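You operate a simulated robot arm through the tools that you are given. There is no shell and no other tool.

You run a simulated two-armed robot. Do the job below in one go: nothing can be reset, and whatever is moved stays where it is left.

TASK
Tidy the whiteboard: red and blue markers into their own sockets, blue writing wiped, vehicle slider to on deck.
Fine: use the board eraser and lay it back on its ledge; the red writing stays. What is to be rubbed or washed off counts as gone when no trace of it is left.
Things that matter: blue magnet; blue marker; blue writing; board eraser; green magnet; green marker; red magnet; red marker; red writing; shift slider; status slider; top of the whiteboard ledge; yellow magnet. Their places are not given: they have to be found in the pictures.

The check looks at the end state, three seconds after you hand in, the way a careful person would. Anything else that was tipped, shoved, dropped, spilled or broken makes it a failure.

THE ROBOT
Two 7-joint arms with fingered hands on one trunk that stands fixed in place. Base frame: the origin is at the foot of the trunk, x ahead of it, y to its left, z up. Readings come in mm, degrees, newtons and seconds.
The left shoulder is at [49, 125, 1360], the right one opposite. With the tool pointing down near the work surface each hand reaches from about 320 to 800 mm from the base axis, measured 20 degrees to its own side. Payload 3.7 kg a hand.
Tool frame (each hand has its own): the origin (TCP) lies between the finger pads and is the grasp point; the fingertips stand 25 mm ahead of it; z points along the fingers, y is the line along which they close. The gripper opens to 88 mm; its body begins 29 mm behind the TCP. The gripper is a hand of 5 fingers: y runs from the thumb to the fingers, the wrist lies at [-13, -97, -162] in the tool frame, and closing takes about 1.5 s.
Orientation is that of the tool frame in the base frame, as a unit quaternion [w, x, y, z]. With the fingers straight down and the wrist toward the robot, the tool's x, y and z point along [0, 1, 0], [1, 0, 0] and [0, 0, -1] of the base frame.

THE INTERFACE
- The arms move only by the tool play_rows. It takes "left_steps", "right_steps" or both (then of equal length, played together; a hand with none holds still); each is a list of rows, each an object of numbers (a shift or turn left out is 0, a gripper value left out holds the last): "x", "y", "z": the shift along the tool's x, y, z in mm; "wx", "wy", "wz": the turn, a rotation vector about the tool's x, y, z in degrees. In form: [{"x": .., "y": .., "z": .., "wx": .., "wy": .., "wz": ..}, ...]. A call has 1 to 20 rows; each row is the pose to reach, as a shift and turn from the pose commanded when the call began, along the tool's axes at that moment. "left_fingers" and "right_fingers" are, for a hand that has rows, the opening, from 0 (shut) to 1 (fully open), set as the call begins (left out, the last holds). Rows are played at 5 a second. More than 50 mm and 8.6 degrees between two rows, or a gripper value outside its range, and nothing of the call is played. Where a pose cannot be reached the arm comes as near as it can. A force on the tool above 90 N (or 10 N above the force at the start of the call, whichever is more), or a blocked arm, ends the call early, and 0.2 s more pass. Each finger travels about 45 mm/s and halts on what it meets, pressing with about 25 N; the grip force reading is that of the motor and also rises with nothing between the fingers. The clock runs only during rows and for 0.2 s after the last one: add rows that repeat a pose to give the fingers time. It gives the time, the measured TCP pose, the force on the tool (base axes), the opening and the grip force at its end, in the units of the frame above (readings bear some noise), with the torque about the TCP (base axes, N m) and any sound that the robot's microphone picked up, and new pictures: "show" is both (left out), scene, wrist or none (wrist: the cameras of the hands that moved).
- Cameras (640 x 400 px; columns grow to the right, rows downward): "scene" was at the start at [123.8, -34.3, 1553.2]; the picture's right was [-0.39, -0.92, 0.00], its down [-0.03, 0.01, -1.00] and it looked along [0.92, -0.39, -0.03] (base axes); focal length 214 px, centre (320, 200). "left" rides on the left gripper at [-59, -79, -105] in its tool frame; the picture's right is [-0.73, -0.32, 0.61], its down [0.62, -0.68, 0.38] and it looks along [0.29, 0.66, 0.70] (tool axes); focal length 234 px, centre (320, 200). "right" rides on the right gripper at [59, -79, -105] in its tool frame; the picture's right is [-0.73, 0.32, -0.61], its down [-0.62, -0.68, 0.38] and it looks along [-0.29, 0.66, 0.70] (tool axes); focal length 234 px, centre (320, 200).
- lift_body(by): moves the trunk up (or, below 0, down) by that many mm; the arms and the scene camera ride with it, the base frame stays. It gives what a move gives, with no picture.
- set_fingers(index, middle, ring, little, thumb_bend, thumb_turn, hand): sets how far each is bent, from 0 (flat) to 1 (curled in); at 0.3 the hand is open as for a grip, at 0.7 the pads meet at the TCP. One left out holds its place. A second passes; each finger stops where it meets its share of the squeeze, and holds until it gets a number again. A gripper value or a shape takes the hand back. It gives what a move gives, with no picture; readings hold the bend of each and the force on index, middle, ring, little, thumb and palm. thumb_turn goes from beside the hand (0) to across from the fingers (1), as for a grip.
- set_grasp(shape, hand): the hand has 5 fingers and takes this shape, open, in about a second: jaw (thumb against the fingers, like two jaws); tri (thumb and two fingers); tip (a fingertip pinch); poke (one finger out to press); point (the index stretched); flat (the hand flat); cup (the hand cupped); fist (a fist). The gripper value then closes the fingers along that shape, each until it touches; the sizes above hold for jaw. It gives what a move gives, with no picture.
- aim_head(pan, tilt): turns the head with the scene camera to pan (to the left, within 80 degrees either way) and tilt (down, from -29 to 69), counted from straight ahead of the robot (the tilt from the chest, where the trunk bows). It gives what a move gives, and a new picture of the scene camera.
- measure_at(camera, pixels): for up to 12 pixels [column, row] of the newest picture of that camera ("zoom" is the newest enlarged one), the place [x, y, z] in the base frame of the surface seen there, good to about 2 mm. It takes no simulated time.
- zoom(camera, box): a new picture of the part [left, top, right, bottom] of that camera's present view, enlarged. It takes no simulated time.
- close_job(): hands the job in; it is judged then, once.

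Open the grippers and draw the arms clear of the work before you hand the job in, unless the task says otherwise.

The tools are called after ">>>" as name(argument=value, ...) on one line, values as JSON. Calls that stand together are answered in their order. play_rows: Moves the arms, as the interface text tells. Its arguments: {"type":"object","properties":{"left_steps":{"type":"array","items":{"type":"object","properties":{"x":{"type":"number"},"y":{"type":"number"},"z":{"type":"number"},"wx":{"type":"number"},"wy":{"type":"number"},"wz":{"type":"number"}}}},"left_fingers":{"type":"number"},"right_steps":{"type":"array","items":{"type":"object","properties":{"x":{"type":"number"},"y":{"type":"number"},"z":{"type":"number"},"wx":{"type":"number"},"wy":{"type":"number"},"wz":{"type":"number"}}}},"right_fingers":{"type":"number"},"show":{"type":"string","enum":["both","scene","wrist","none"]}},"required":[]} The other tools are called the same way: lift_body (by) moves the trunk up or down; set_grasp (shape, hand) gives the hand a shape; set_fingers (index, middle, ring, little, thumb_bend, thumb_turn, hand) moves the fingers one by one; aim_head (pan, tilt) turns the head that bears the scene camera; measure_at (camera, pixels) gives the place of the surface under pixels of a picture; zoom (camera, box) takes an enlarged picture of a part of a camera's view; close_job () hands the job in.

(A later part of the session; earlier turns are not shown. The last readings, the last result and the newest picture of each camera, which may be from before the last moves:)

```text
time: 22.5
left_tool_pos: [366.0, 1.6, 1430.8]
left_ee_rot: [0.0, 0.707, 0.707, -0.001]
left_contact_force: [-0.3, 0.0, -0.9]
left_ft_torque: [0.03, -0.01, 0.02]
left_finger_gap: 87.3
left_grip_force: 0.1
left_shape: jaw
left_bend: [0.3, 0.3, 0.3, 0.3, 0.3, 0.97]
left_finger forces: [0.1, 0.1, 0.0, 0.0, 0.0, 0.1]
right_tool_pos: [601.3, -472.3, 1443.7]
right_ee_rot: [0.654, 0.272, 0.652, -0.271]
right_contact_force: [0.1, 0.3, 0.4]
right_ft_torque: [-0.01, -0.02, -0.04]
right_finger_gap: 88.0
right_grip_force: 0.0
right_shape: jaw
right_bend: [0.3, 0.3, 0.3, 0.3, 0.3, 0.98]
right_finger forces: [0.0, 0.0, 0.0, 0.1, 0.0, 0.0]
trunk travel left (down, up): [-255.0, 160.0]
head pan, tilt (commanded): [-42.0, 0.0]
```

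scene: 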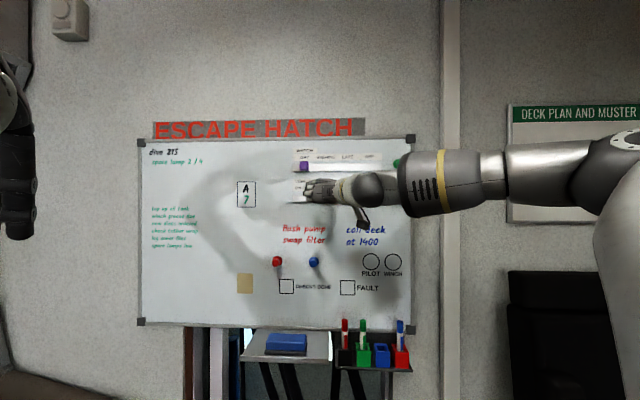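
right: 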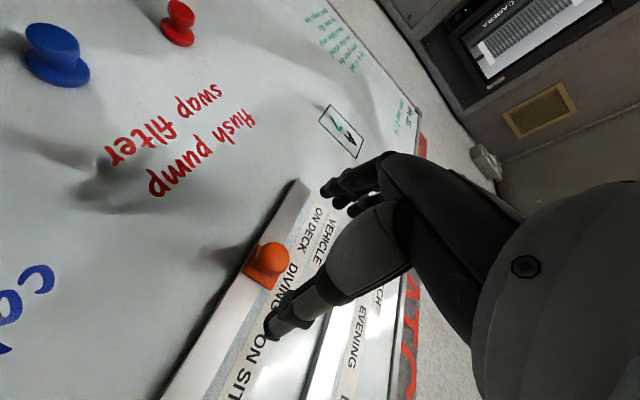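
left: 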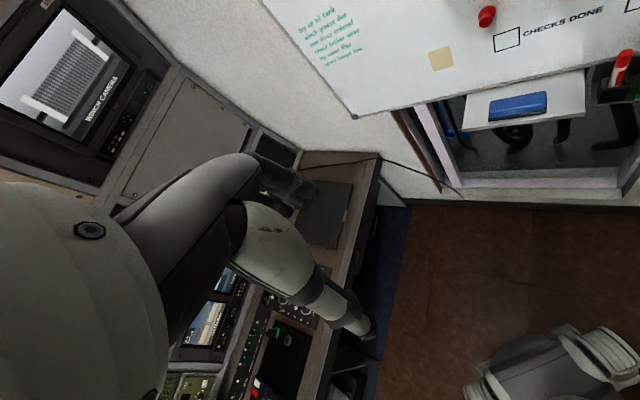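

The knob at (268,260) sits between fingers and thumb in line with the TCP (s -91, z 1444). I advance 55 mm so the fingers straddle the knob without touching the board.

>>> play_rows(right_steps=[{"x": 1, "z": 11}, {"x": 2, "z": 22}, {"x": 3, "z": 33}, {"x": 3, "z": 44}, {"x": 3, "z": 55}, {"x": 3, "z": 55}], show="both")

```text
time: 23.9
left_tool_pos: [365.5, -0.9, 1429.9]
left_ee_rot: [0.0, 0.707, 0.707, 0.0]
left_contact_force: [0.1, 0.5, 0.3]
left_ft_torque: [-0.05, 0.01, -0.03]
left_finger_gap: 87.8
left_grip_force: 0.1
left_shape: jaw
left_bend: [0.3, 0.3, 0.3, 0.3, 0.3, 0.97]
left_finger forces: [0.0, 0.0, 0.0, 0.0, 0.0, 0.0]
right_tool_pos: [641.0, -511.0, 1439.7]
right_ee_rot: [0.654, 0.272, 0.652, -0.271]
right_contact_force: [0.2, 0.2, 0.7]
right_ft_torque: [0.01, -0.01, -0.02]
right_finger_gap: 88.0
right_grip_force: 0.0
right_shape: jaw
right_bend: [0.3, 0.3, 0.3, 0.3, 0.3, 0.98]
right_finger forces: [0.1, 0.0, 0.0, 0.1, 0.0, 0.0]
trunk travel left (down, up): [-255.0, 160.0]
head pan, tilt (commanded): [-42.0, 0.0]
```

scene: 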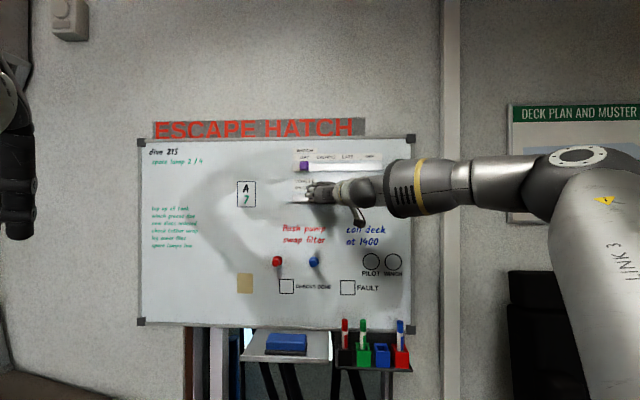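
right: 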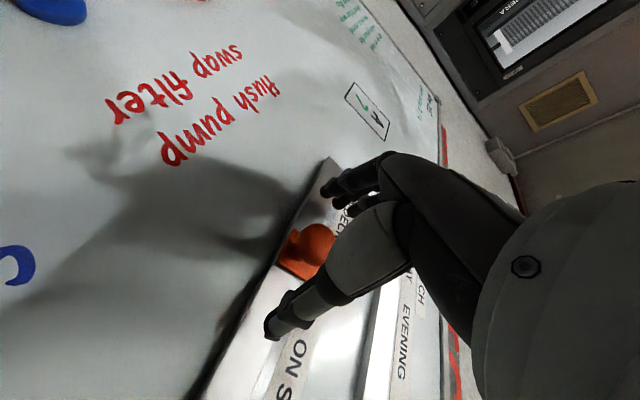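

The knob is right between fingers and thumb at (310,240), TCP d≈43 mm. I close the fingers gently on it.

>>> play_rows(right_steps=[{"z": 0}, {"z": 0}, {"z": 0}, {"z": 0}, {"z": 0}, {"z": 0}, {"z": 0}, {"z": 0}], right_fingers=0.22, show="wrist")

```text
time: 25.7
left_tool_pos: [365.4, -0.3, 1429.6]
left_ee_rot: [0.0, 0.707, 0.707, 0.001]
left_contact_force: [0.1, 0.4, -0.3]
left_ft_torque: [-0.02, -0.01, 0.02]
left_finger_gap: 87.4
left_grip_force: 0.1
left_shape: jaw
left_bend: [0.3, 0.3, 0.3, 0.3, 0.3, 0.97]
left_finger forces: [0.1, 0.0, 0.0, 0.0, 0.0, 0.0]
right_tool_pos: [640.4, -511.6, 1439.3]
right_ee_rot: [0.654, 0.271, 0.652, -0.271]
right_contact_force: [-0.9, 0.1, -0.4]
right_ft_torque: [0.03, -0.01, 0.02]
right_finger_gap: 20.0
right_grip_force: 0.0
right_shape: jaw
right_bend: [0.73, 0.57, 0.55, 0.52, 0.74, 1.0]
right_finger forces: [0.0, 0.1, 0.0, 0.0, 0.8, 0.0]
trunk travel left (down, up): [-255.0, 160.0]
head pan, tilt (commanded): [-42.0, 0.0]
```

right: 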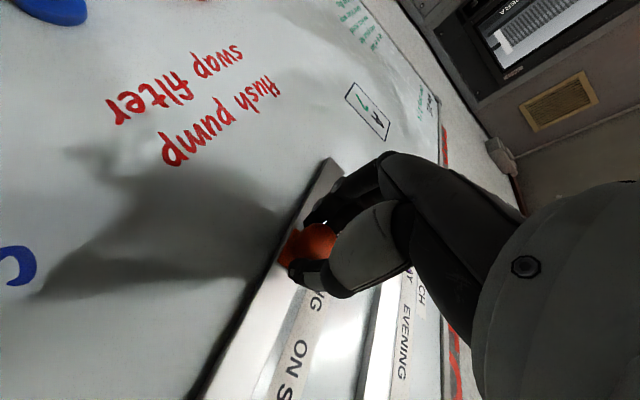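

The knob is loosely caged between fingers and thumb. I slide it left by 64 mm (tool +y) in small steps and then check where it is.

>>> play_rows(right_steps=[{"y": 8}, {"y": 16}, {"y": 24}, {"y": 32}, {"y": 40}, {"y": 48}, {"y": 56}, {"y": 64}, {"y": 64}, {"y": 64}], show="both")

```text
time: 27.9
left_tool_pos: [365.3, 0.4, 1429.8]
left_ee_rot: [0.0, 0.707, 0.708, 0.0]
left_contact_force: [0.1, -0.6, 0.6]
left_ft_torque: [0.0, -0.01, 0.01]
left_finger_gap: 87.7
left_grip_force: 0.1
left_shape: jaw
left_bend: [0.3, 0.3, 0.3, 0.3, 0.3, 0.97]
left_finger forces: [0.0, 0.0, 0.0, 0.0, 0.0, 0.0]
right_tool_pos: [686.7, -464.7, 1441.0]
right_ee_rot: [0.653, 0.271, 0.653, -0.271]
right_contact_force: [0.1, -0.5, -1.2]
right_ft_torque: [0.0, 0.01, -0.01]
right_finger_gap: 19.4
right_grip_force: 0.1
right_shape: jaw
right_bend: [0.73, 0.57, 0.55, 0.52, 0.74, 1.0]
right_finger forces: [0.3, 0.0, 0.0, 0.0, 0.1, 0.1]
trunk travel left (down, up): [-255.0, 160.0]
head pan, tilt (commanded): [-42.0, 0.0]
```

scene: 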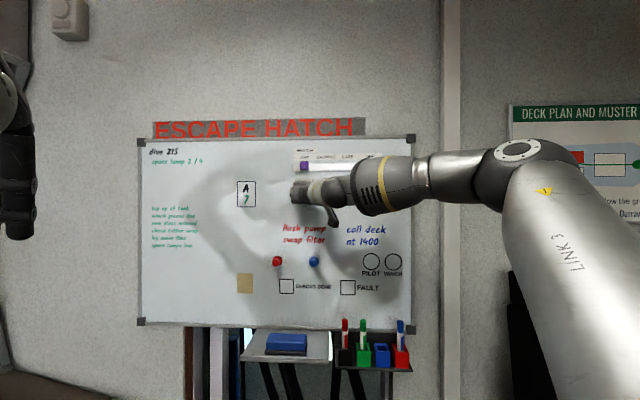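
right: 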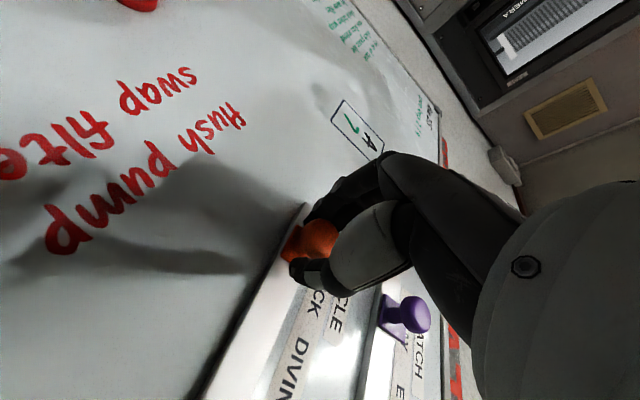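

The knob followed the hand. I measure it and the purple watch knob in the wrist picture to see how far is left.

>>> measure_at(camera="right", pixels=[[318, 232], [305, 245], [290, 245], [320, 240], [408, 315], [412, 303], [398, 318], [332, 320], [322, 300], [290, 380]])

>>> zoom(camera="right", box=[220, 160, 440, 400])

```text
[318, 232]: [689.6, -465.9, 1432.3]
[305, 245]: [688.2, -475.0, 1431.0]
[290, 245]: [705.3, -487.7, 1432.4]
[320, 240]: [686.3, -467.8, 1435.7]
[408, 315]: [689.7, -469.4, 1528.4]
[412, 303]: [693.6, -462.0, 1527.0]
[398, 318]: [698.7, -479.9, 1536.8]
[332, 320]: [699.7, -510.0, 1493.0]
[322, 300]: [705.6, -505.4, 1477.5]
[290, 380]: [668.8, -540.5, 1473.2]
```

```text
1.67 times, centred on (330, 280) of right
```

zoom: 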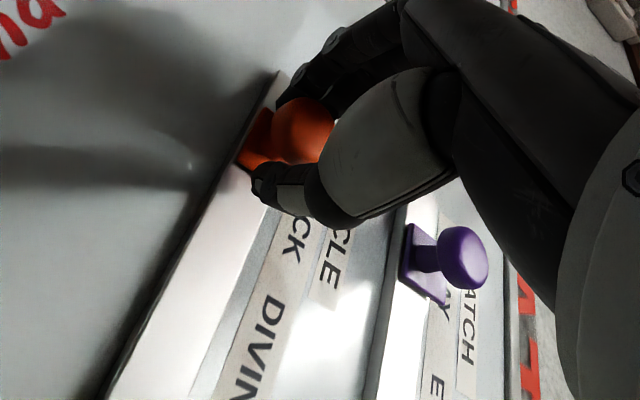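

The orange knob is at roughly s≈-157, so about 5 mm remains to line up with the ON DECK centre (s≈-162). I nudge 5 mm more, then open and back off to check.

>>> play_rows(right_steps=[{"y": 2.5}, {"y": 5}, {"y": 5}], show="none")

>>> play_rows(right_steps=[{"z": 0}, {"z": 0}, {"z": 0}, {"z": 0}, {"z": 0}, {"z": 0}, {"z": 0}, {"z": 0}], right_fingers=0.8, show="wrist")

```text
time: 28.7
left_tool_pos: [364.6, 0.7, 1430.2]
left_ee_rot: [0.001, 0.707, 0.707, 0.0]
left_contact_force: [-0.3, -0.1, 0.5]
left_ft_torque: [0.01, 0.05, -0.04]
left_finger_gap: 87.4
left_grip_force: 0.0
left_shape: jaw
left_bend: [0.3, 0.3, 0.3, 0.3, 0.3, 0.97]
left_finger forces: [0.0, 0.1, 0.0, 0.0, 0.0, 0.0]
right_tool_pos: [688.8, -461.2, 1440.1]
right_ee_rot: [0.654, 0.272, 0.652, -0.271]
right_contact_force: [-0.3, -1.0, 0.6]
right_ft_torque: [0.0, -0.01, -0.01]
right_finger_gap: 19.5
right_grip_force: 0.0
right_shape: jaw
right_bend: [0.73, 0.57, 0.55, 0.52, 0.74, 1.0]
right_finger forces: [0.0, 0.0, 0.1, 0.0, 0.9, 0.0]
trunk travel left (down, up): [-255.0, 160.0]
head pan, tilt (commanded): [-42.0, 0.0]
```

```text
time: 30.5
left_tool_pos: [365.8, -0.0, 1430.2]
left_ee_rot: [0.001, 0.707, 0.707, 0.0]
left_contact_force: [0.3, -0.7, 0.3]
left_ft_torque: [0.02, -0.01, 0.02]
left_finger_gap: 87.9
left_grip_force: 0.0
left_shape: jaw
left_bend: [0.3, 0.3, 0.3, 0.3, 0.3, 0.97]
left_finger forces: [0.0, 0.1, 0.0, 0.1, 0.0, 0.1]
right_tool_pos: [689.6, -462.1, 1439.2]
right_ee_rot: [0.654, 0.27, 0.653, -0.272]
right_contact_force: [-0.2, -0.6, 0.4]
right_ft_torque: [-0.01, 0.0, 0.01]
right_finger_gap: 70.0
right_grip_force: 0.0
right_shape: jaw
right_bend: [0.27, 0.34, 0.32, 0.33, 0.49, 0.99]
right_finger forces: [0.0, 0.0, 0.0, 0.0, 0.0, 0.0]
trunk travel left (down, up): [-255.0, 160.0]
head pan, tilt (commanded): [-42.0, 0.0]
```

right: 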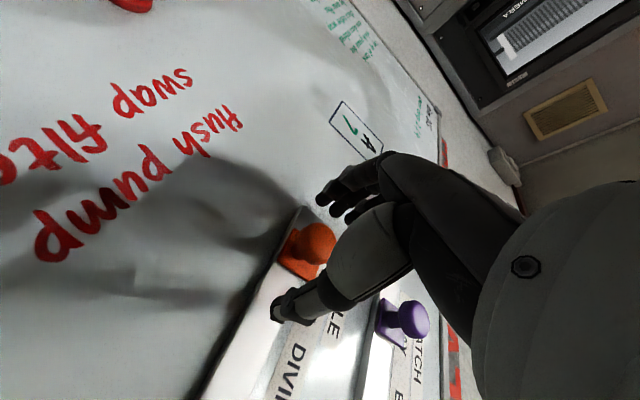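

The hand is open around the knob with nothing touching. I retract straight back 110 mm and move right so the scene camera can see the slider.

>>> play_rows(right_steps=[{"z": -15}, {"z": -30}, {"z": -50}, {"z": -70}, {"z": -90}, {"y": -30, "z": -100}, {"y": -60, "z": -110}, {"y": -90, "z": -110}, {"y": -120, "z": -110}, {"y": -150, "z": -110}], show="scene")

>>> zoom(camera="scene", box=[270, 135, 430, 235])

```text
time: 32.7
left_tool_pos: [364.2, 0.6, 1431.1]
left_ee_rot: [0.0, 0.708, 0.706, 0.0]
left_contact_force: [-0.4, -0.6, 0.4]
left_ft_torque: [0.02, 0.02, 0.03]
left_finger_gap: 87.7
left_grip_force: 0.1
left_shape: jaw
left_bend: [0.3, 0.3, 0.3, 0.3, 0.3, 0.97]
left_finger forces: [0.1, 0.1, 0.0, 0.0, 0.1, 0.0]
right_tool_pos: [506.0, -490.6, 1437.7]
right_ee_rot: [0.654, 0.271, 0.652, -0.271]
right_contact_force: [0.0, 0.9, 0.6]
right_ft_torque: [0.0, -0.01, 0.0]
right_finger_gap: 70.3
right_grip_force: 0.0
right_shape: jaw
right_bend: [0.27, 0.34, 0.32, 0.33, 0.49, 0.99]
right_finger forces: [0.1, 0.0, 0.0, 0.0, 0.0, 0.1]
trunk travel left (down, up): [-255.0, 160.0]
head pan, tilt (commanded): [-42.0, 0.0]
```

scene: 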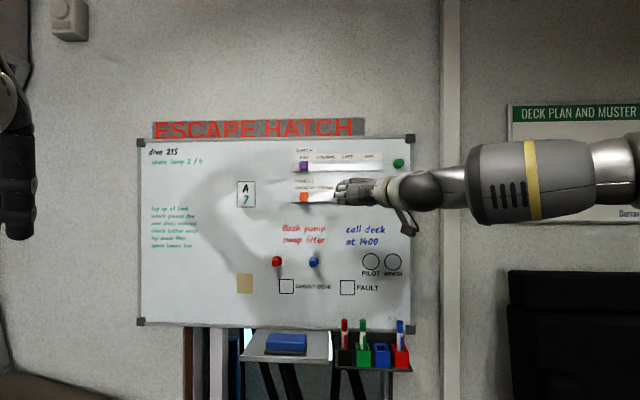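

```text
4.00 times, centred on (350, 185) of scene
```

zoom: 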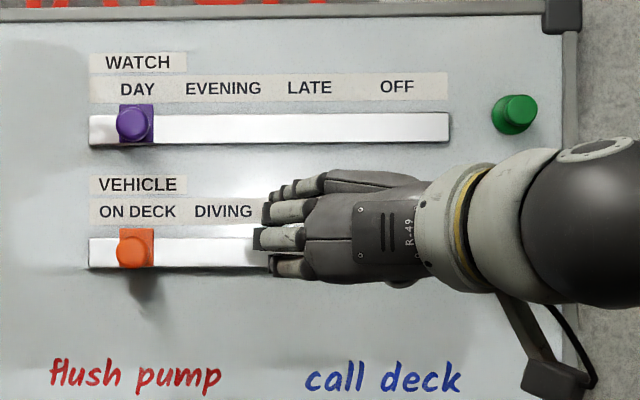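

The orange slider plate (119-155) now sits right under ON DECK, exactly in line with the purple one at DAY. I'll confirm with measurements.

>>> measure_at(camera="zoom", pixels=[[121, 235], [152, 235], [121, 110], [152, 110], [133, 252], [131, 125], [137, 212], [100, 212], [176, 212]])

```text
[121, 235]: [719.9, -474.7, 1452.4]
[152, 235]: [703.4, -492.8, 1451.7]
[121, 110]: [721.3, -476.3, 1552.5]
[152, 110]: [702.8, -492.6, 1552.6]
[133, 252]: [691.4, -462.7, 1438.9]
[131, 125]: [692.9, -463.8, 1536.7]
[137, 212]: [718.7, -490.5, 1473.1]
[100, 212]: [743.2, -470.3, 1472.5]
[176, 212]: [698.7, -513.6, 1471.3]
```

Slider is done: plate centre s≈-161 under the ON DECK label centre (-162), and the watch slider is untouched. Next the eraser: I back off and start turning the hand toward fingers-down, 60° of the 120° needed.

>>> play_rows(right_steps=[{"x": 17, "y": 12, "z": -16, "wx": 4.33, "wy": 4.33, "wz": 4.33}, {"x": 35, "y": 25, "z": -32, "wx": 8.66, "wy": 8.66, "wz": 8.66}, {"x": 52, "y": 37, "z": -49, "wx": 13, "wy": 13, "wz": 13}, {"x": 70, "y": 50, "z": -65, "wx": 17.3, "wy": 17.3, "wz": 17.3}, {"x": 87, "y": 62, "z": -81, "wx": 21.65, "wy": 21.65, "wz": 21.65}, {"x": 105, "y": 75, "z": -97, "wx": 26, "wy": 26, "wz": 26}, {"x": 122, "y": 87, "z": -114, "wx": 30.3, "wy": 30.3, "wz": 30.3}, {"x": 140, "y": 100, "z": -130, "wx": 34.6, "wy": 34.6, "wz": 34.6}, {"x": 140, "y": 100, "z": -130, "wx": 34.6, "wy": 34.6, "wz": 34.6}], right_fingers=1.0, show="both")

```text
time: 34.7
left_tool_pos: [365.3, 0.3, 1430.0]
left_ee_rot: [0.0, 0.707, 0.707, -0.001]
left_contact_force: [-0.6, 0.1, -0.3]
left_ft_torque: [0.02, -0.01, -0.03]
left_finger_gap: 87.8
left_grip_force: 0.0
left_shape: jaw
left_bend: [0.3, 0.3, 0.3, 0.3, 0.3, 0.97]
left_finger forces: [0.1, 0.0, 0.0, 0.0, 0.0, 0.0]
right_tool_pos: [481.7, -328.5, 1298.7]
right_ee_rot: [0.378, 0.69, 0.597, -0.156]
right_contact_force: [-0.2, 0.5, 0.8]
right_ft_torque: [-0.01, 0.03, 0.0]
right_finger_gap: 87.8
right_grip_force: 0.0
right_shape: jaw
right_bend: [0.3, 0.3, 0.3, 0.3, 0.3, 0.98]
right_finger forces: [0.1, 0.0, 0.0, 0.1, 0.0, 0.1]
trunk travel left (down, up): [-255.0, 160.0]
head pan, tilt (commanded): [-42.0, 0.0]
```

scene: 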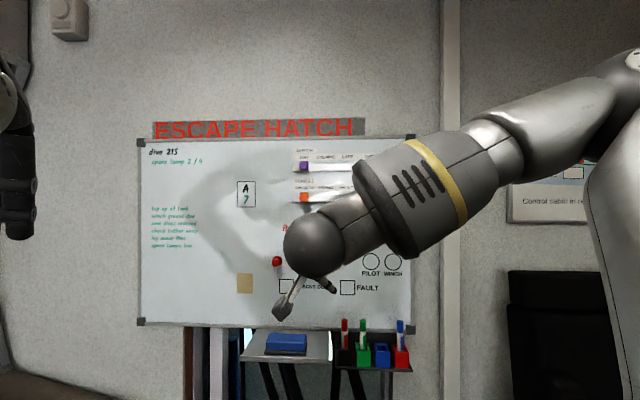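
right: 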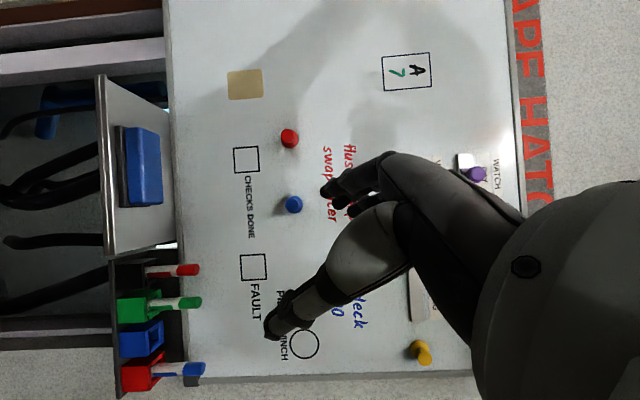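

The turn is going well, all in reach. I do the remaining 60° while moving to a spot above and in front of the eraser (s≈-200, d≈150, z≈1160).

>>> play_rows(right_steps=[{"x": 13.6, "y": 13, "z": 19, "wx": 4.33, "wy": 4.33, "wz": 4.33}, {"x": 27, "y": 26, "z": 38, "wx": 8.66, "wy": 8.66, "wz": 8.66}, {"x": 41, "y": 39, "z": 57, "wx": 13, "wy": 13, "wz": 13}, {"x": 54.5, "y": 52, "z": 76, "wx": 17.3, "wy": 17.3, "wz": 17.3}, {"x": 68, "y": 65, "z": 95, "wx": 21.65, "wy": 21.65, "wz": 21.65}, {"x": 82, "y": 78, "z": 114, "wx": 26, "wy": 26, "wz": 26}, {"x": 95, "y": 91, "z": 133, "wx": 30.3, "wy": 30.3, "wz": 30.3}, {"x": 109, "y": 104.5, "z": 152, "wx": 34.6, "wy": 34.6, "wz": 34.6}, {"x": 109, "y": 104.5, "z": 152, "wx": 34.6, "wy": 34.6, "wz": 34.6}], show="both")

```text
time: 36.7
left_tool_pos: [365.4, 0.0, 1429.7]
left_ee_rot: [0.0, 0.707, 0.707, 0.001]
left_contact_force: [0.3, -0.4, 0.3]
left_ft_torque: [-0.02, -0.02, -0.03]
left_finger_gap: 87.7
left_grip_force: 0.1
left_shape: jaw
left_bend: [0.3, 0.3, 0.3, 0.3, 0.3, 0.97]
left_finger forces: [0.1, 0.1, 0.1, 0.0, 0.0, 0.0]
right_tool_pos: [646.3, -357.5, 1162.4]
right_ee_rot: [0.0, 0.924, 0.382, 0.001]
right_contact_force: [-0.2, 0.4, 0.7]
right_ft_torque: [-0.02, 0.02, 0.0]
right_finger_gap: 87.6
right_grip_force: 0.1
right_shape: jaw
right_bend: [0.3, 0.3, 0.3, 0.3, 0.3, 0.98]
right_finger forces: [0.0, 0.0, 0.0, 0.0, 0.0, 0.0]
trunk travel left (down, up): [-255.0, 160.0]
head pan, tilt (commanded): [-42.0, 0.0]
```

scene: 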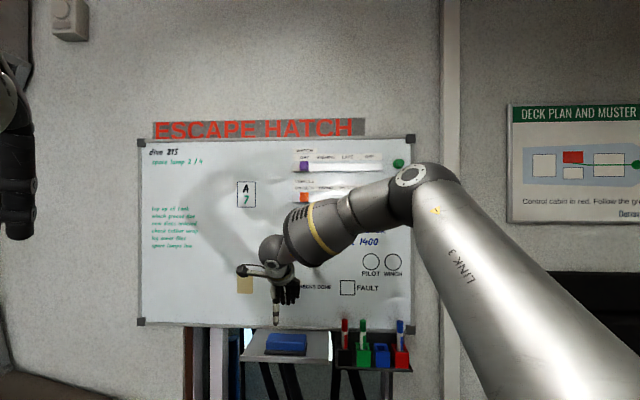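
right: 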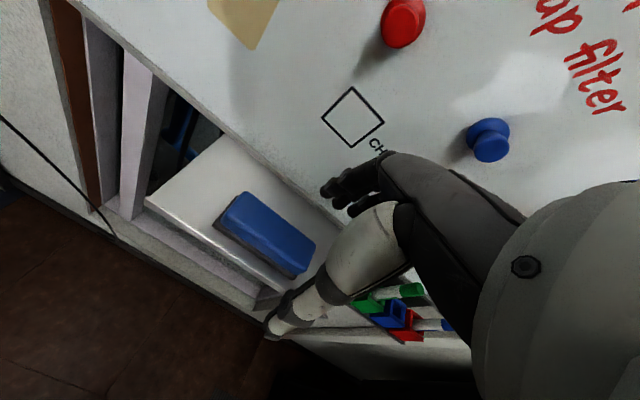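

The hand is exactly fingers-down at s≈-204, d≈148, z 1162. I check how far the knuckles stick out toward the board before I go in, and measure the eraser from the wrist view.

>>> measure_at(camera="right", pixels=[[385, 157], [400, 156], [430, 165], [460, 180], [500, 205], [328, 190], [240, 198], [312, 250], [220, 228], [298, 272], [265, 235], [272, 330]])

>>> zoom(camera="right", box=[140, 140, 380, 290])

```text
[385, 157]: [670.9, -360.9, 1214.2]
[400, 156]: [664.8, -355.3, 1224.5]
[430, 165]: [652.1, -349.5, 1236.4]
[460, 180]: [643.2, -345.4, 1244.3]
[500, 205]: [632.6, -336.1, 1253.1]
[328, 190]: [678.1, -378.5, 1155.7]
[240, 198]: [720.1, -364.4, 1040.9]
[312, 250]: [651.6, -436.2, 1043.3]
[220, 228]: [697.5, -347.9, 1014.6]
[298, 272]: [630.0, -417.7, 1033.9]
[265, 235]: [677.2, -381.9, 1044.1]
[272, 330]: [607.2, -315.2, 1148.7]
```

```text
2.67 times, centred on (260, 215) of right
```

zoom: 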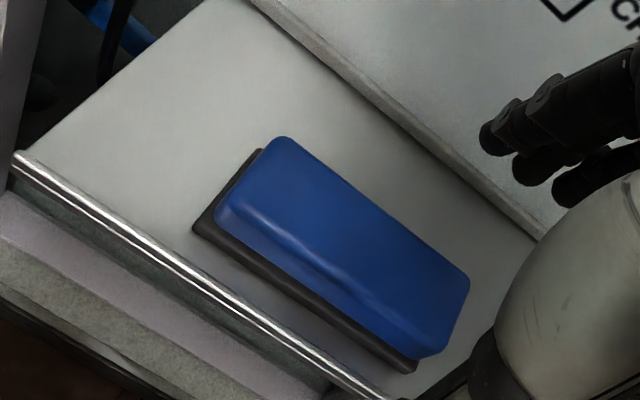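

The knuckles stay within about 20-45 mm of the tool axis, so there's room. I'll measure the eraser corners in the zoomed wrist view for exact centring.

>>> measure_at(camera="zoom", pixels=[[290, 145], [460, 272], [465, 285], [430, 345], [222, 205], [345, 235], [400, 200], [375, 218], [300, 265], [310, 300], [198, 228], [412, 368]])

```text
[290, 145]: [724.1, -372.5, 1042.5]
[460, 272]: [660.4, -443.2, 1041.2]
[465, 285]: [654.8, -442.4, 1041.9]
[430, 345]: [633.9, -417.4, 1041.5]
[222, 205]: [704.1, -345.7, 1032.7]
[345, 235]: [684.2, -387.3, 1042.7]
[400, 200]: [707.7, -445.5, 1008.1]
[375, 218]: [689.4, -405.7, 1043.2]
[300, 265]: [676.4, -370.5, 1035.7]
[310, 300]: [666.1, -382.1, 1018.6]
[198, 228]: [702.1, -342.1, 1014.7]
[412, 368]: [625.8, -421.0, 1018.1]
```

Eraser body spans d≈76–116 and s≈-253…-148 with its top at z 1043. I centre over it (TCP s≈-205, d≈96) and descend partway to z≈1075 to check alignment.

>>> play_rows(right_steps=[{"x": 1, "y": 17, "z": 5}, {"x": 1, "y": 35, "z": 15}, {"x": 1, "y": 52, "z": 30}, {"x": 1, "y": 52, "z": 50}, {"x": 1, "y": 52, "z": 70}, {"x": 1, "y": 52, "z": 88}, {"x": 1, "y": 52, "z": 88}], show="both")

```text
time: 38.3
left_tool_pos: [364.9, -0.1, 1430.9]
left_ee_rot: [0.0, 0.707, 0.707, 0.0]
left_contact_force: [-0.2, -0.8, 0.4]
left_ft_torque: [0.0, 0.03, -0.04]
left_finger_gap: 87.8
left_grip_force: 0.0
left_shape: jaw
left_bend: [0.3, 0.3, 0.3, 0.3, 0.3, 0.97]
left_finger forces: [0.0, 0.0, 0.1, 0.0, 0.0, 0.2]
right_tool_pos: [683.2, -392.3, 1073.4]
right_ee_rot: [0.001, 0.924, 0.382, 0.001]
right_contact_force: [-0.1, -0.1, -0.3]
right_ft_torque: [-0.01, 0.0, 0.0]
right_finger_gap: 87.7
right_grip_force: 0.0
right_shape: jaw
right_bend: [0.3, 0.3, 0.3, 0.3, 0.3, 0.98]
right_finger forces: [0.1, 0.0, 0.1, 0.1, 0.1, 0.1]
trunk travel left (down, up): [-255.0, 160.0]
head pan, tilt (commanded): [-42.0, 0.0]
```

scene: 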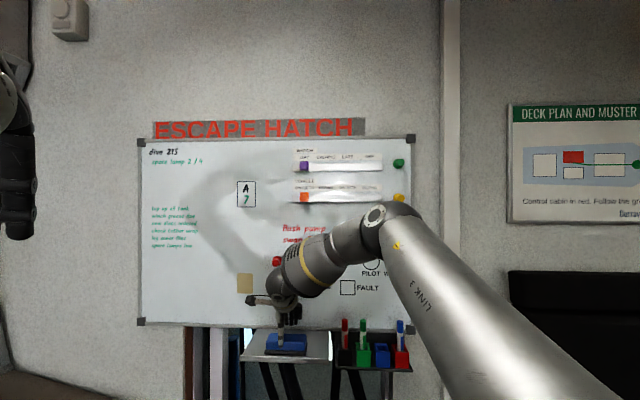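
right: 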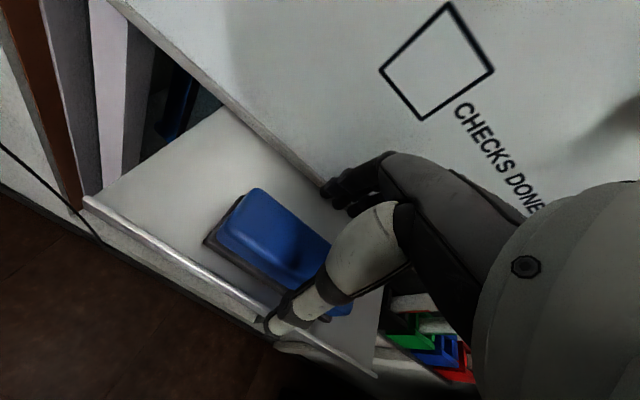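

Aligned well: TCP s -206, d 97, z 1073, the eraser lies between thumb (270,325) and fingers (330,190). I go down the last 34 mm.

>>> play_rows(right_steps=[{"z": 9, "y": 0.5}, {"z": 18, "y": 1}, {"z": 27, "y": 1}, {"z": 34, "y": 1}, {"z": 34, "y": 1}], show="both")

```text
time: 39.5
left_tool_pos: [364.4, -0.4, 1429.8]
left_ee_rot: [0.0, 0.708, 0.707, 0.0]
left_contact_force: [0.8, -0.4, -0.1]
left_ft_torque: [-0.04, 0.0, 0.0]
left_finger_gap: 87.9
left_grip_force: 0.0
left_shape: jaw
left_bend: [0.3, 0.3, 0.3, 0.3, 0.3, 0.97]
left_finger forces: [0.0, 0.0, 0.1, 0.0, 0.0, 0.1]
right_tool_pos: [683.7, -394.8, 1038.8]
right_ee_rot: [0.002, 0.924, 0.382, 0.0]
right_contact_force: [0.3, 0.1, 0.2]
right_ft_torque: [0.01, 0.0, 0.02]
right_finger_gap: 87.8
right_grip_force: 0.1
right_shape: jaw
right_bend: [0.3, 0.3, 0.3, 0.3, 0.3, 0.98]
right_finger forces: [0.1, 0.0, 0.1, 0.0, 0.0, 0.0]
trunk travel left (down, up): [-255.0, 160.0]
head pan, tilt (commanded): [-42.0, 0.0]
```

scene: 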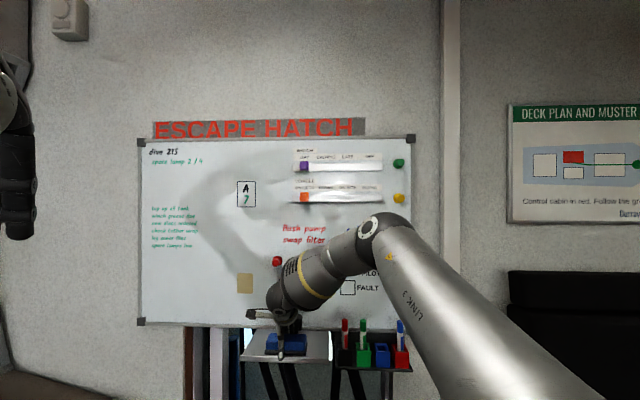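
right: 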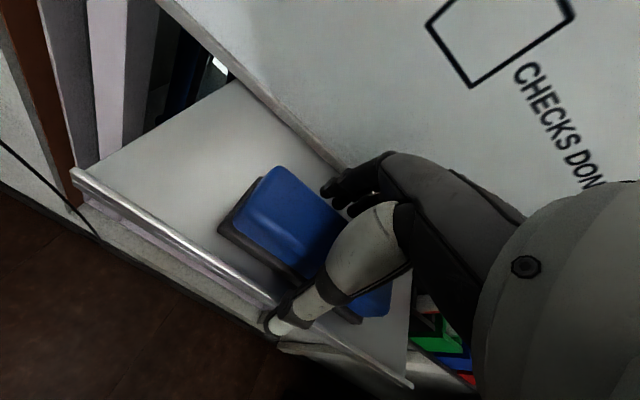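

The eraser is between the thumb and fingers with no contact yet. I close the hand fully and wait for the grip.

>>> play_rows(right_steps=[{"z": 0}, {"z": 0}, {"z": 0}, {"z": 0}, {"z": 0}, {"z": 0}, {"z": 0}, {"z": 0}, {"z": 0}, {"z": 0}], right_fingers=0.0, show="both")

```text
time: 41.7
left_tool_pos: [362.8, 1.0, 1430.9]
left_ee_rot: [0.001, 0.707, 0.707, 0.001]
left_contact_force: [-0.2, -0.3, -0.2]
left_ft_torque: [-0.01, 0.01, 0.0]
left_finger_gap: 87.8
left_grip_force: 0.0
left_shape: jaw
left_bend: [0.3, 0.3, 0.3, 0.3, 0.3, 0.97]
left_finger forces: [0.0, 0.1, 0.1, 0.0, 0.1, 0.0]
right_tool_pos: [683.1, -393.6, 1041.0]
right_ee_rot: [0.001, 0.924, 0.383, 0.001]
right_contact_force: [3.1, -2.9, 15.3]
right_ft_torque: [-0.13, -0.28, 0.16]
right_finger_gap: 35.9
right_grip_force: 24.7
right_shape: jaw
right_bend: [0.72, 0.62, 0.62, 0.62, 0.57, 0.99]
right_finger forces: [25.2, 11.9, 3.0, 1.9, 25.5, 0.0]
trunk travel left (down, up): [-255.0, 160.0]
head pan, tilt (commanded): [-42.0, 0.0]
```

scene: 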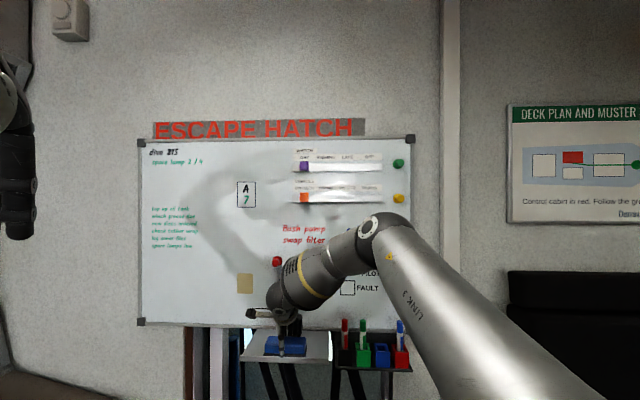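
right: 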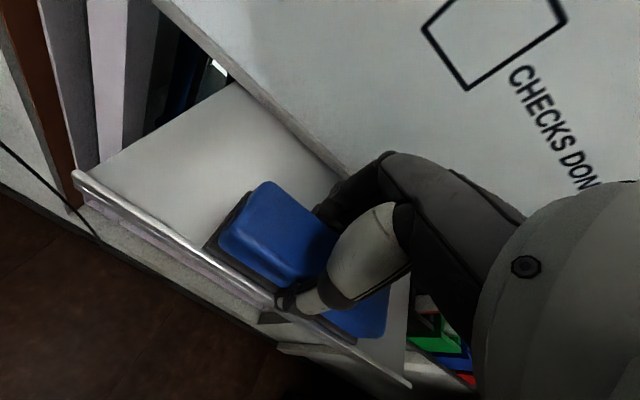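

The eraser is gripped (index 25 N, thumb 25 N, middle 12 N), shifted slightly toward the robot. I lift it straight up 60 mm and back away from the board a little, then inspect.

>>> play_rows(right_steps=[{"z": -5}, {"z": -15}, {"z": -30}, {"y": -10, "z": -45}, {"y": -25, "z": -60}, {"y": -45, "z": -80}, {"y": -45, "z": -80}], show="both")

>>> zoom(camera="right", box=[160, 120, 480, 320])

```text
time: 43.3
left_tool_pos: [366.6, -0.9, 1430.0]
left_ee_rot: [-0.001, 0.707, 0.707, 0.001]
left_contact_force: [-0.2, 0.5, -1.1]
left_ft_torque: [-0.03, 0.05, -0.02]
left_finger_gap: 87.8
left_grip_force: 0.1
left_shape: jaw
left_bend: [0.3, 0.3, 0.3, 0.3, 0.3, 0.97]
left_finger forces: [0.1, 0.0, 0.0, 0.0, 0.0, 0.0]
right_tool_pos: [652.3, -363.9, 1116.2]
right_ee_rot: [0.001, 0.924, 0.383, -0.001]
right_contact_force: [-0.3, -0.2, -1.3]
right_ft_torque: [0.01, 0.0, -0.01]
right_finger_gap: 35.1
right_grip_force: 25.0
right_shape: jaw
right_bend: [0.72, 0.63, 0.63, 0.64, 0.58, 0.98]
right_finger forces: [12.8, 8.0, 2.8, 1.3, 24.7, 0.0]
trunk travel left (down, up): [-255.0, 160.0]
head pan, tilt (commanded): [-42.0, 0.0]
```

scene: 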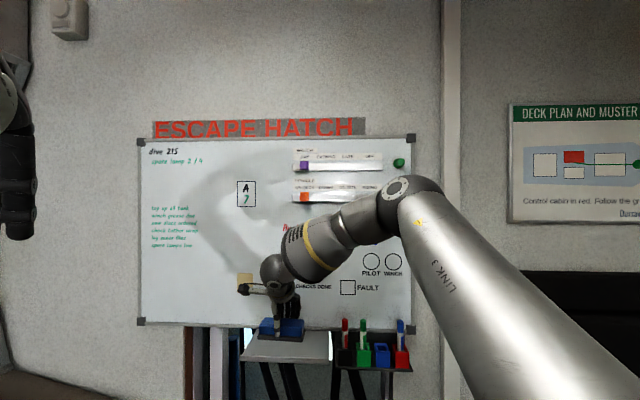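
right: 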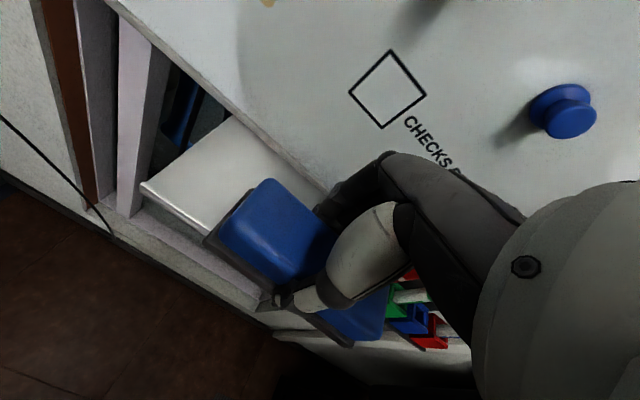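

```text
2.00 times, centred on (320, 220) of right
```

zoom: 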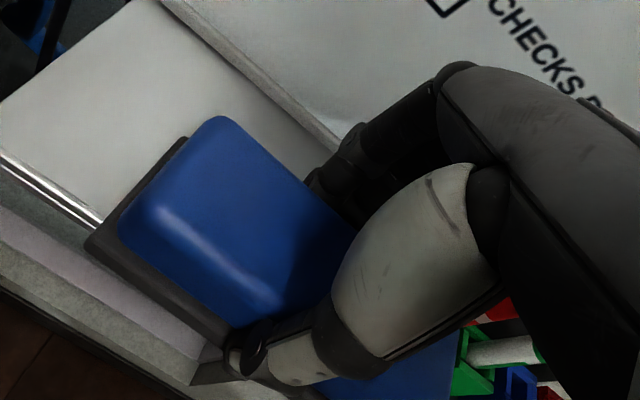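

The eraser is lifted and held. I measure points on its top and felt to find its pose in the hand.

>>> measure_at(camera="zoom", pixels=[[215, 130], [160, 190], [240, 270], [300, 220], [250, 180], [130, 225], [100, 245], [210, 335], [182, 148], [420, 370], [110, 220], [280, 270]])

>>> zoom(camera="scene", box=[220, 260, 340, 335])

```text
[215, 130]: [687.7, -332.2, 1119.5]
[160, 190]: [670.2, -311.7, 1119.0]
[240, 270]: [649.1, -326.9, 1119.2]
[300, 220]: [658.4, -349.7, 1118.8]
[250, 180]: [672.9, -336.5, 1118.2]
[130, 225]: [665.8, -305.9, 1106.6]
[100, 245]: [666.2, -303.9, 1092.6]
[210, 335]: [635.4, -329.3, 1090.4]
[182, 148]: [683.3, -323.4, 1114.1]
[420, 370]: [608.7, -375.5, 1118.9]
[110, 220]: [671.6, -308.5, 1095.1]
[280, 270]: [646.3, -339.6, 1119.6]
```

```text
5.33 times, centred on (280, 298) of scene
```

zoom: 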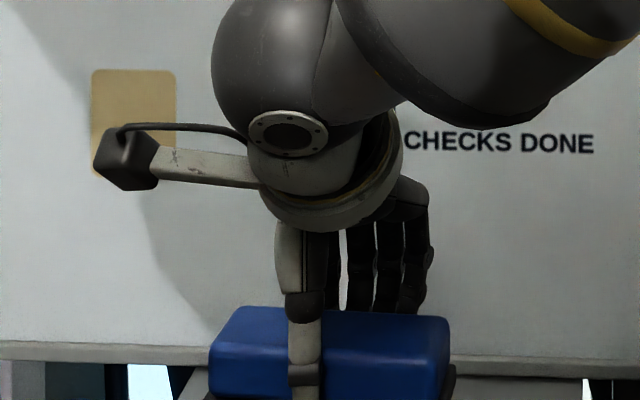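

The eraser sits level in the hand (top 3 mm above TCP, felt about 33 mm ahead), turned about 6° and offset ~19 mm toward the thumb. I now back away from the board and rotate the first 60° toward the wiping orientation.

>>> play_rows(right_steps=[{"x": -5, "y": -25, "z": -30, "wx": -4.33, "wy": -4.33, "wz": -4.33}, {"x": -15, "y": -50, "z": -55, "wx": -8.66, "wy": -8.66, "wz": -8.66}, {"x": -30, "y": -75, "z": -80, "wx": -13, "wy": -13, "wz": -13}, {"x": -45, "y": -95, "z": -100, "wx": -17.3, "wy": -17.3, "wz": -17.3}, {"x": -60, "y": -110, "z": -120, "wx": -21.65, "wy": -21.65, "wz": -21.65}, {"x": -75, "y": -125, "z": -140, "wx": -26, "wy": -26, "wz": -26}, {"x": -90, "y": -135, "z": -160, "wx": -30.3, "wy": -30.3, "wz": -30.3}, {"x": -104, "y": -141, "z": -174, "wx": -34.6, "wy": -34.6, "wz": -34.6}, {"x": -104, "y": -141, "z": -174, "wx": -34.6, "wy": -34.6, "wz": -34.6}], show="both")

```text
time: 45.3
left_tool_pos: [366.2, 0.2, 1430.6]
left_ee_rot: [-0.001, 0.707, 0.707, 0.001]
left_contact_force: [-0.5, -0.1, 0.2]
left_ft_torque: [-0.01, -0.01, 0.01]
left_finger_gap: 87.9
left_grip_force: 0.0
left_shape: jaw
left_bend: [0.3, 0.3, 0.3, 0.3, 0.3, 0.97]
left_finger forces: [0.0, 0.0, 0.0, 0.0, 0.0, 0.1]
right_tool_pos: [479.9, -336.2, 1292.9]
right_ee_rot: [0.378, 0.689, 0.598, -0.156]
right_contact_force: [0.5, -0.6, -0.9]
right_ft_torque: [0.0, -0.01, 0.0]
right_finger_gap: 34.7
right_grip_force: 24.9
right_shape: jaw
right_bend: [0.72, 0.63, 0.63, 0.64, 0.58, 0.98]
right_finger forces: [11.9, 7.4, 2.9, 1.1, 25.4, 0.0]
trunk travel left (down, up): [-255.0, 160.0]
head pan, tilt (commanded): [-42.0, 0.0]
```

scene: 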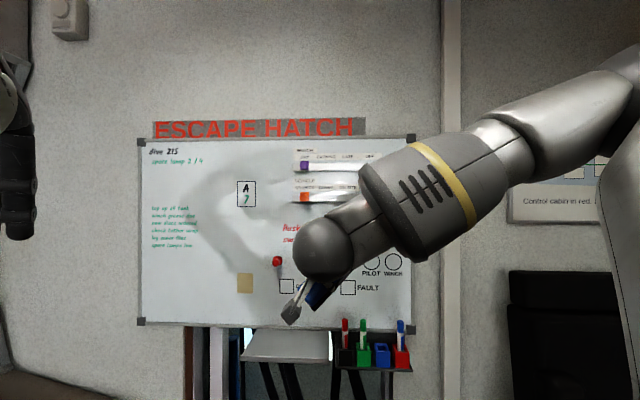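
right: 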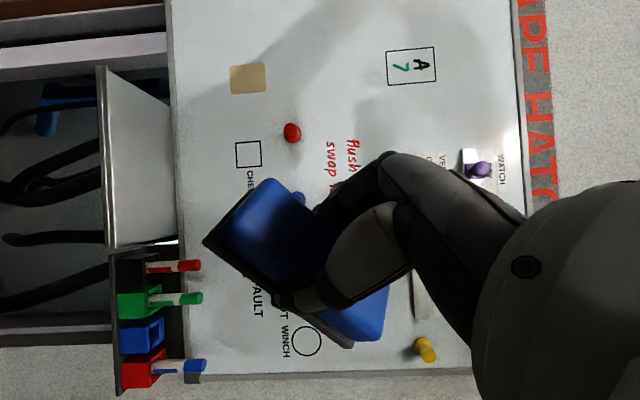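

Reached without trouble; the grip holds. Now the second 60° turn, ending in front of the left edge of the blue writing at about 120 mm from the board.

>>> play_rows(right_steps=[{"x": -14, "y": 9, "z": 14, "wx": -4.33, "wy": -4.33, "wz": -4.33}, {"x": -29, "y": 19, "z": 27, "wx": -8.66, "wy": -8.66, "wz": -8.66}, {"x": -43, "y": 28, "z": 41, "wx": -13, "wy": -13, "wz": -13}, {"x": -57, "y": 37, "z": 55, "wx": -17.3, "wy": -17.3, "wz": -17.3}, {"x": -72, "y": 47, "z": 68, "wx": -21.65, "wy": -21.65, "wz": -21.65}, {"x": -86, "y": 56, "z": 82, "wx": -26, "wy": -26, "wz": -26}, {"x": -101, "y": 65, "z": 96, "wx": -30.3, "wy": -30.3, "wz": -30.3}, {"x": -115, "y": 75, "z": 109, "wx": -34.6, "wy": -34.6, "wz": -34.6}, {"x": -115, "y": 75, "z": 109, "wx": -34.6, "wy": -34.6, "wz": -34.6}], show="both")

```text
time: 47.3
left_tool_pos: [366.1, -0.7, 1429.6]
left_ee_rot: [0.0, 0.707, 0.707, 0.0]
left_contact_force: [0.0, 0.4, -0.6]
left_ft_torque: [-0.01, 0.0, 0.0]
left_finger_gap: 87.6
left_grip_force: 0.1
left_shape: jaw
left_bend: [0.3, 0.3, 0.3, 0.3, 0.3, 0.97]
left_finger forces: [0.1, 0.0, 0.1, 0.0, 0.0, 0.0]
right_tool_pos: [547.1, -491.5, 1339.6]
right_ee_rot: [0.649, 0.273, 0.657, -0.271]
right_contact_force: [-0.1, -0.2, -1.3]
right_ft_torque: [-0.01, -0.03, 0.04]
right_finger_gap: 34.3
right_grip_force: 24.2
right_shape: jaw
right_bend: [0.72, 0.63, 0.63, 0.65, 0.58, 0.98]
right_finger forces: [11.6, 6.8, 2.9, 1.2, 26.1, 0.0]
right hand out of reach, approached as far as the arm can: row 8, 9
trunk travel left (down, up): [-255.0, 160.0]
head pan, tilt (commanded): [-42.0, 0.0]
```

scene: 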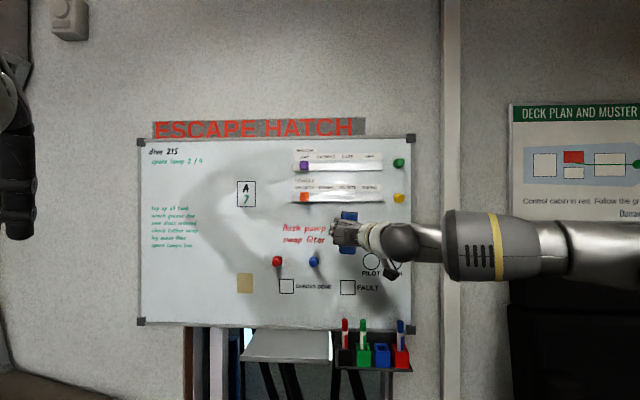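
right: 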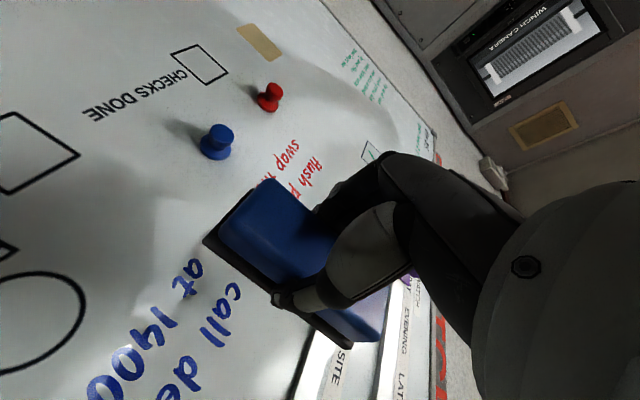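

The hand nearly reached the wiping pose (z 1340 instead of 1322, a slight limit because it's low relative to the shoulder). I lower the trunk 80 mm to give it room.

>>> lift_body(by=-80)

```text
time: 48.5
left_tool_pos: [362.9, 1.7, 1352.3]
left_ee_rot: [0.003, 0.707, 0.708, 0.0]
left_contact_force: [-1.4, -0.4, 0.1]
left_ft_torque: [-0.01, -0.02, -0.01]
left_finger_gap: 87.8
left_grip_force: 0.0
left_shape: jaw
left_bend: [0.3, 0.3, 0.3, 0.3, 0.3, 0.97]
left_finger forces: [0.1, 0.0, 0.1, 0.0, 0.0, 0.0]
right_tool_pos: [544.8, -490.2, 1262.1]
right_ee_rot: [0.654, 0.271, 0.652, -0.271]
right_contact_force: [-0.3, 1.3, -0.7]
right_ft_torque: [0.01, -0.02, 0.0]
right_finger_gap: 34.4
right_grip_force: 24.4
right_shape: jaw
right_bend: [0.72, 0.63, 0.63, 0.65, 0.58, 0.98]
right_finger forces: [11.6, 6.6, 3.1, 1.4, 26.2, 0.0]
trunk travel left (down, up): [-175.0, 240.0]
head pan, tilt (commanded): [-42.0, 0.0]
```

The orientation is now exact. I raise the hand 60 mm to the writing's height and add a -5.7° roll so the eraser stands upright.

>>> play_rows(right_steps=[{"x": -15, "wz": -1.5}, {"x": -30, "wz": -3}, {"x": -45, "wz": -4.5}, {"x": -62, "wz": -5.7}, {"x": -62, "wz": -5.7}], show="both")

>>> zoom(camera="scene", box=[260, 110, 420, 210])

```text
time: 49.7
left_tool_pos: [364.6, -1.4, 1349.1]
left_ee_rot: [0.0, 0.706, 0.708, 0.0]
left_contact_force: [-0.3, -0.1, -1.0]
left_ft_torque: [0.01, 0.02, -0.02]
left_finger_gap: 87.4
left_grip_force: 0.1
left_shape: jaw
left_bend: [0.3, 0.3, 0.3, 0.3, 0.3, 0.97]
left_finger forces: [0.0, 0.0, 0.1, 0.1, 0.1, 0.1]
right_tool_pos: [547.3, -490.3, 1323.3]
right_ee_rot: [0.639, 0.238, 0.666, -0.303]
right_contact_force: [0.2, 0.5, -0.4]
right_ft_torque: [0.0, 0.0, 0.04]
right_finger_gap: 34.8
right_grip_force: 24.7
right_shape: jaw
right_bend: [0.72, 0.63, 0.63, 0.65, 0.59, 0.98]
right_finger forces: [11.7, 6.6, 2.9, 1.3, 26.3, 0.0]
trunk travel left (down, up): [-175.0, 240.0]
head pan, tilt (commanded): [-42.0, 0.0]
```

scene: 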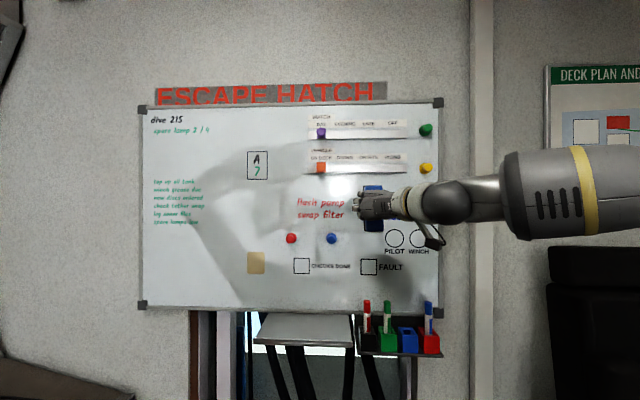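
right: 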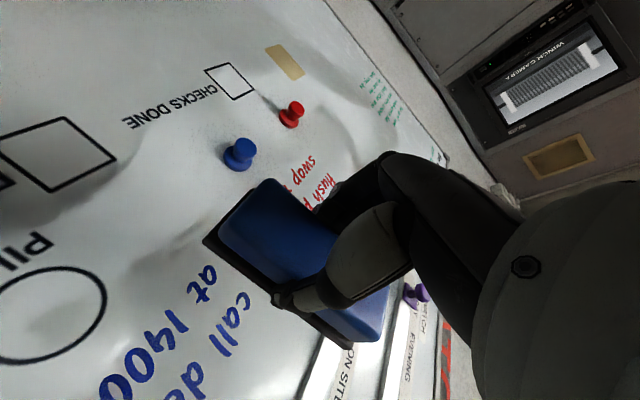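

```text
4.00 times, centred on (340, 160) of scene
```

zoom: 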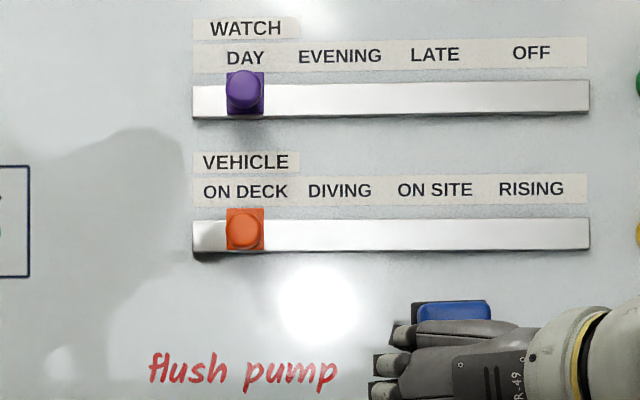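

The eraser is upright in front of the blue writing. I'll measure its top and bottom ends from the scene to confirm the height and sideways position before contact.

>>> zoom(camera="scene", box=[330, 170, 426, 230])

>>> measure_at(camera="right", pixels=[[265, 185], [210, 243], [275, 230], [380, 300], [350, 345], [300, 310], [225, 250], [330, 340], [245, 215]])

```text
6.67 times, centred on (378, 200) of scene
```

zoom: 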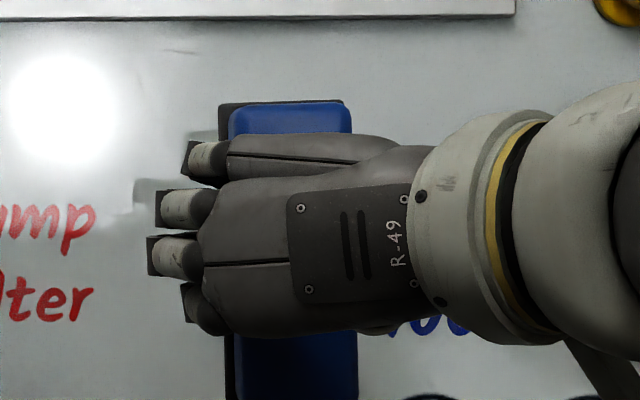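

```text
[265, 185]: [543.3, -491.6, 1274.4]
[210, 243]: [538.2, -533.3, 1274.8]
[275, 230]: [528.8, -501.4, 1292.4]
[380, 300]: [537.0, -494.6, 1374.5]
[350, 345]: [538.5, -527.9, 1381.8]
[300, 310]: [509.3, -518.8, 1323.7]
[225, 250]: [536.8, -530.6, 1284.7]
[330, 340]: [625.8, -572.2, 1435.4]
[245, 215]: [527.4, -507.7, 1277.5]
```

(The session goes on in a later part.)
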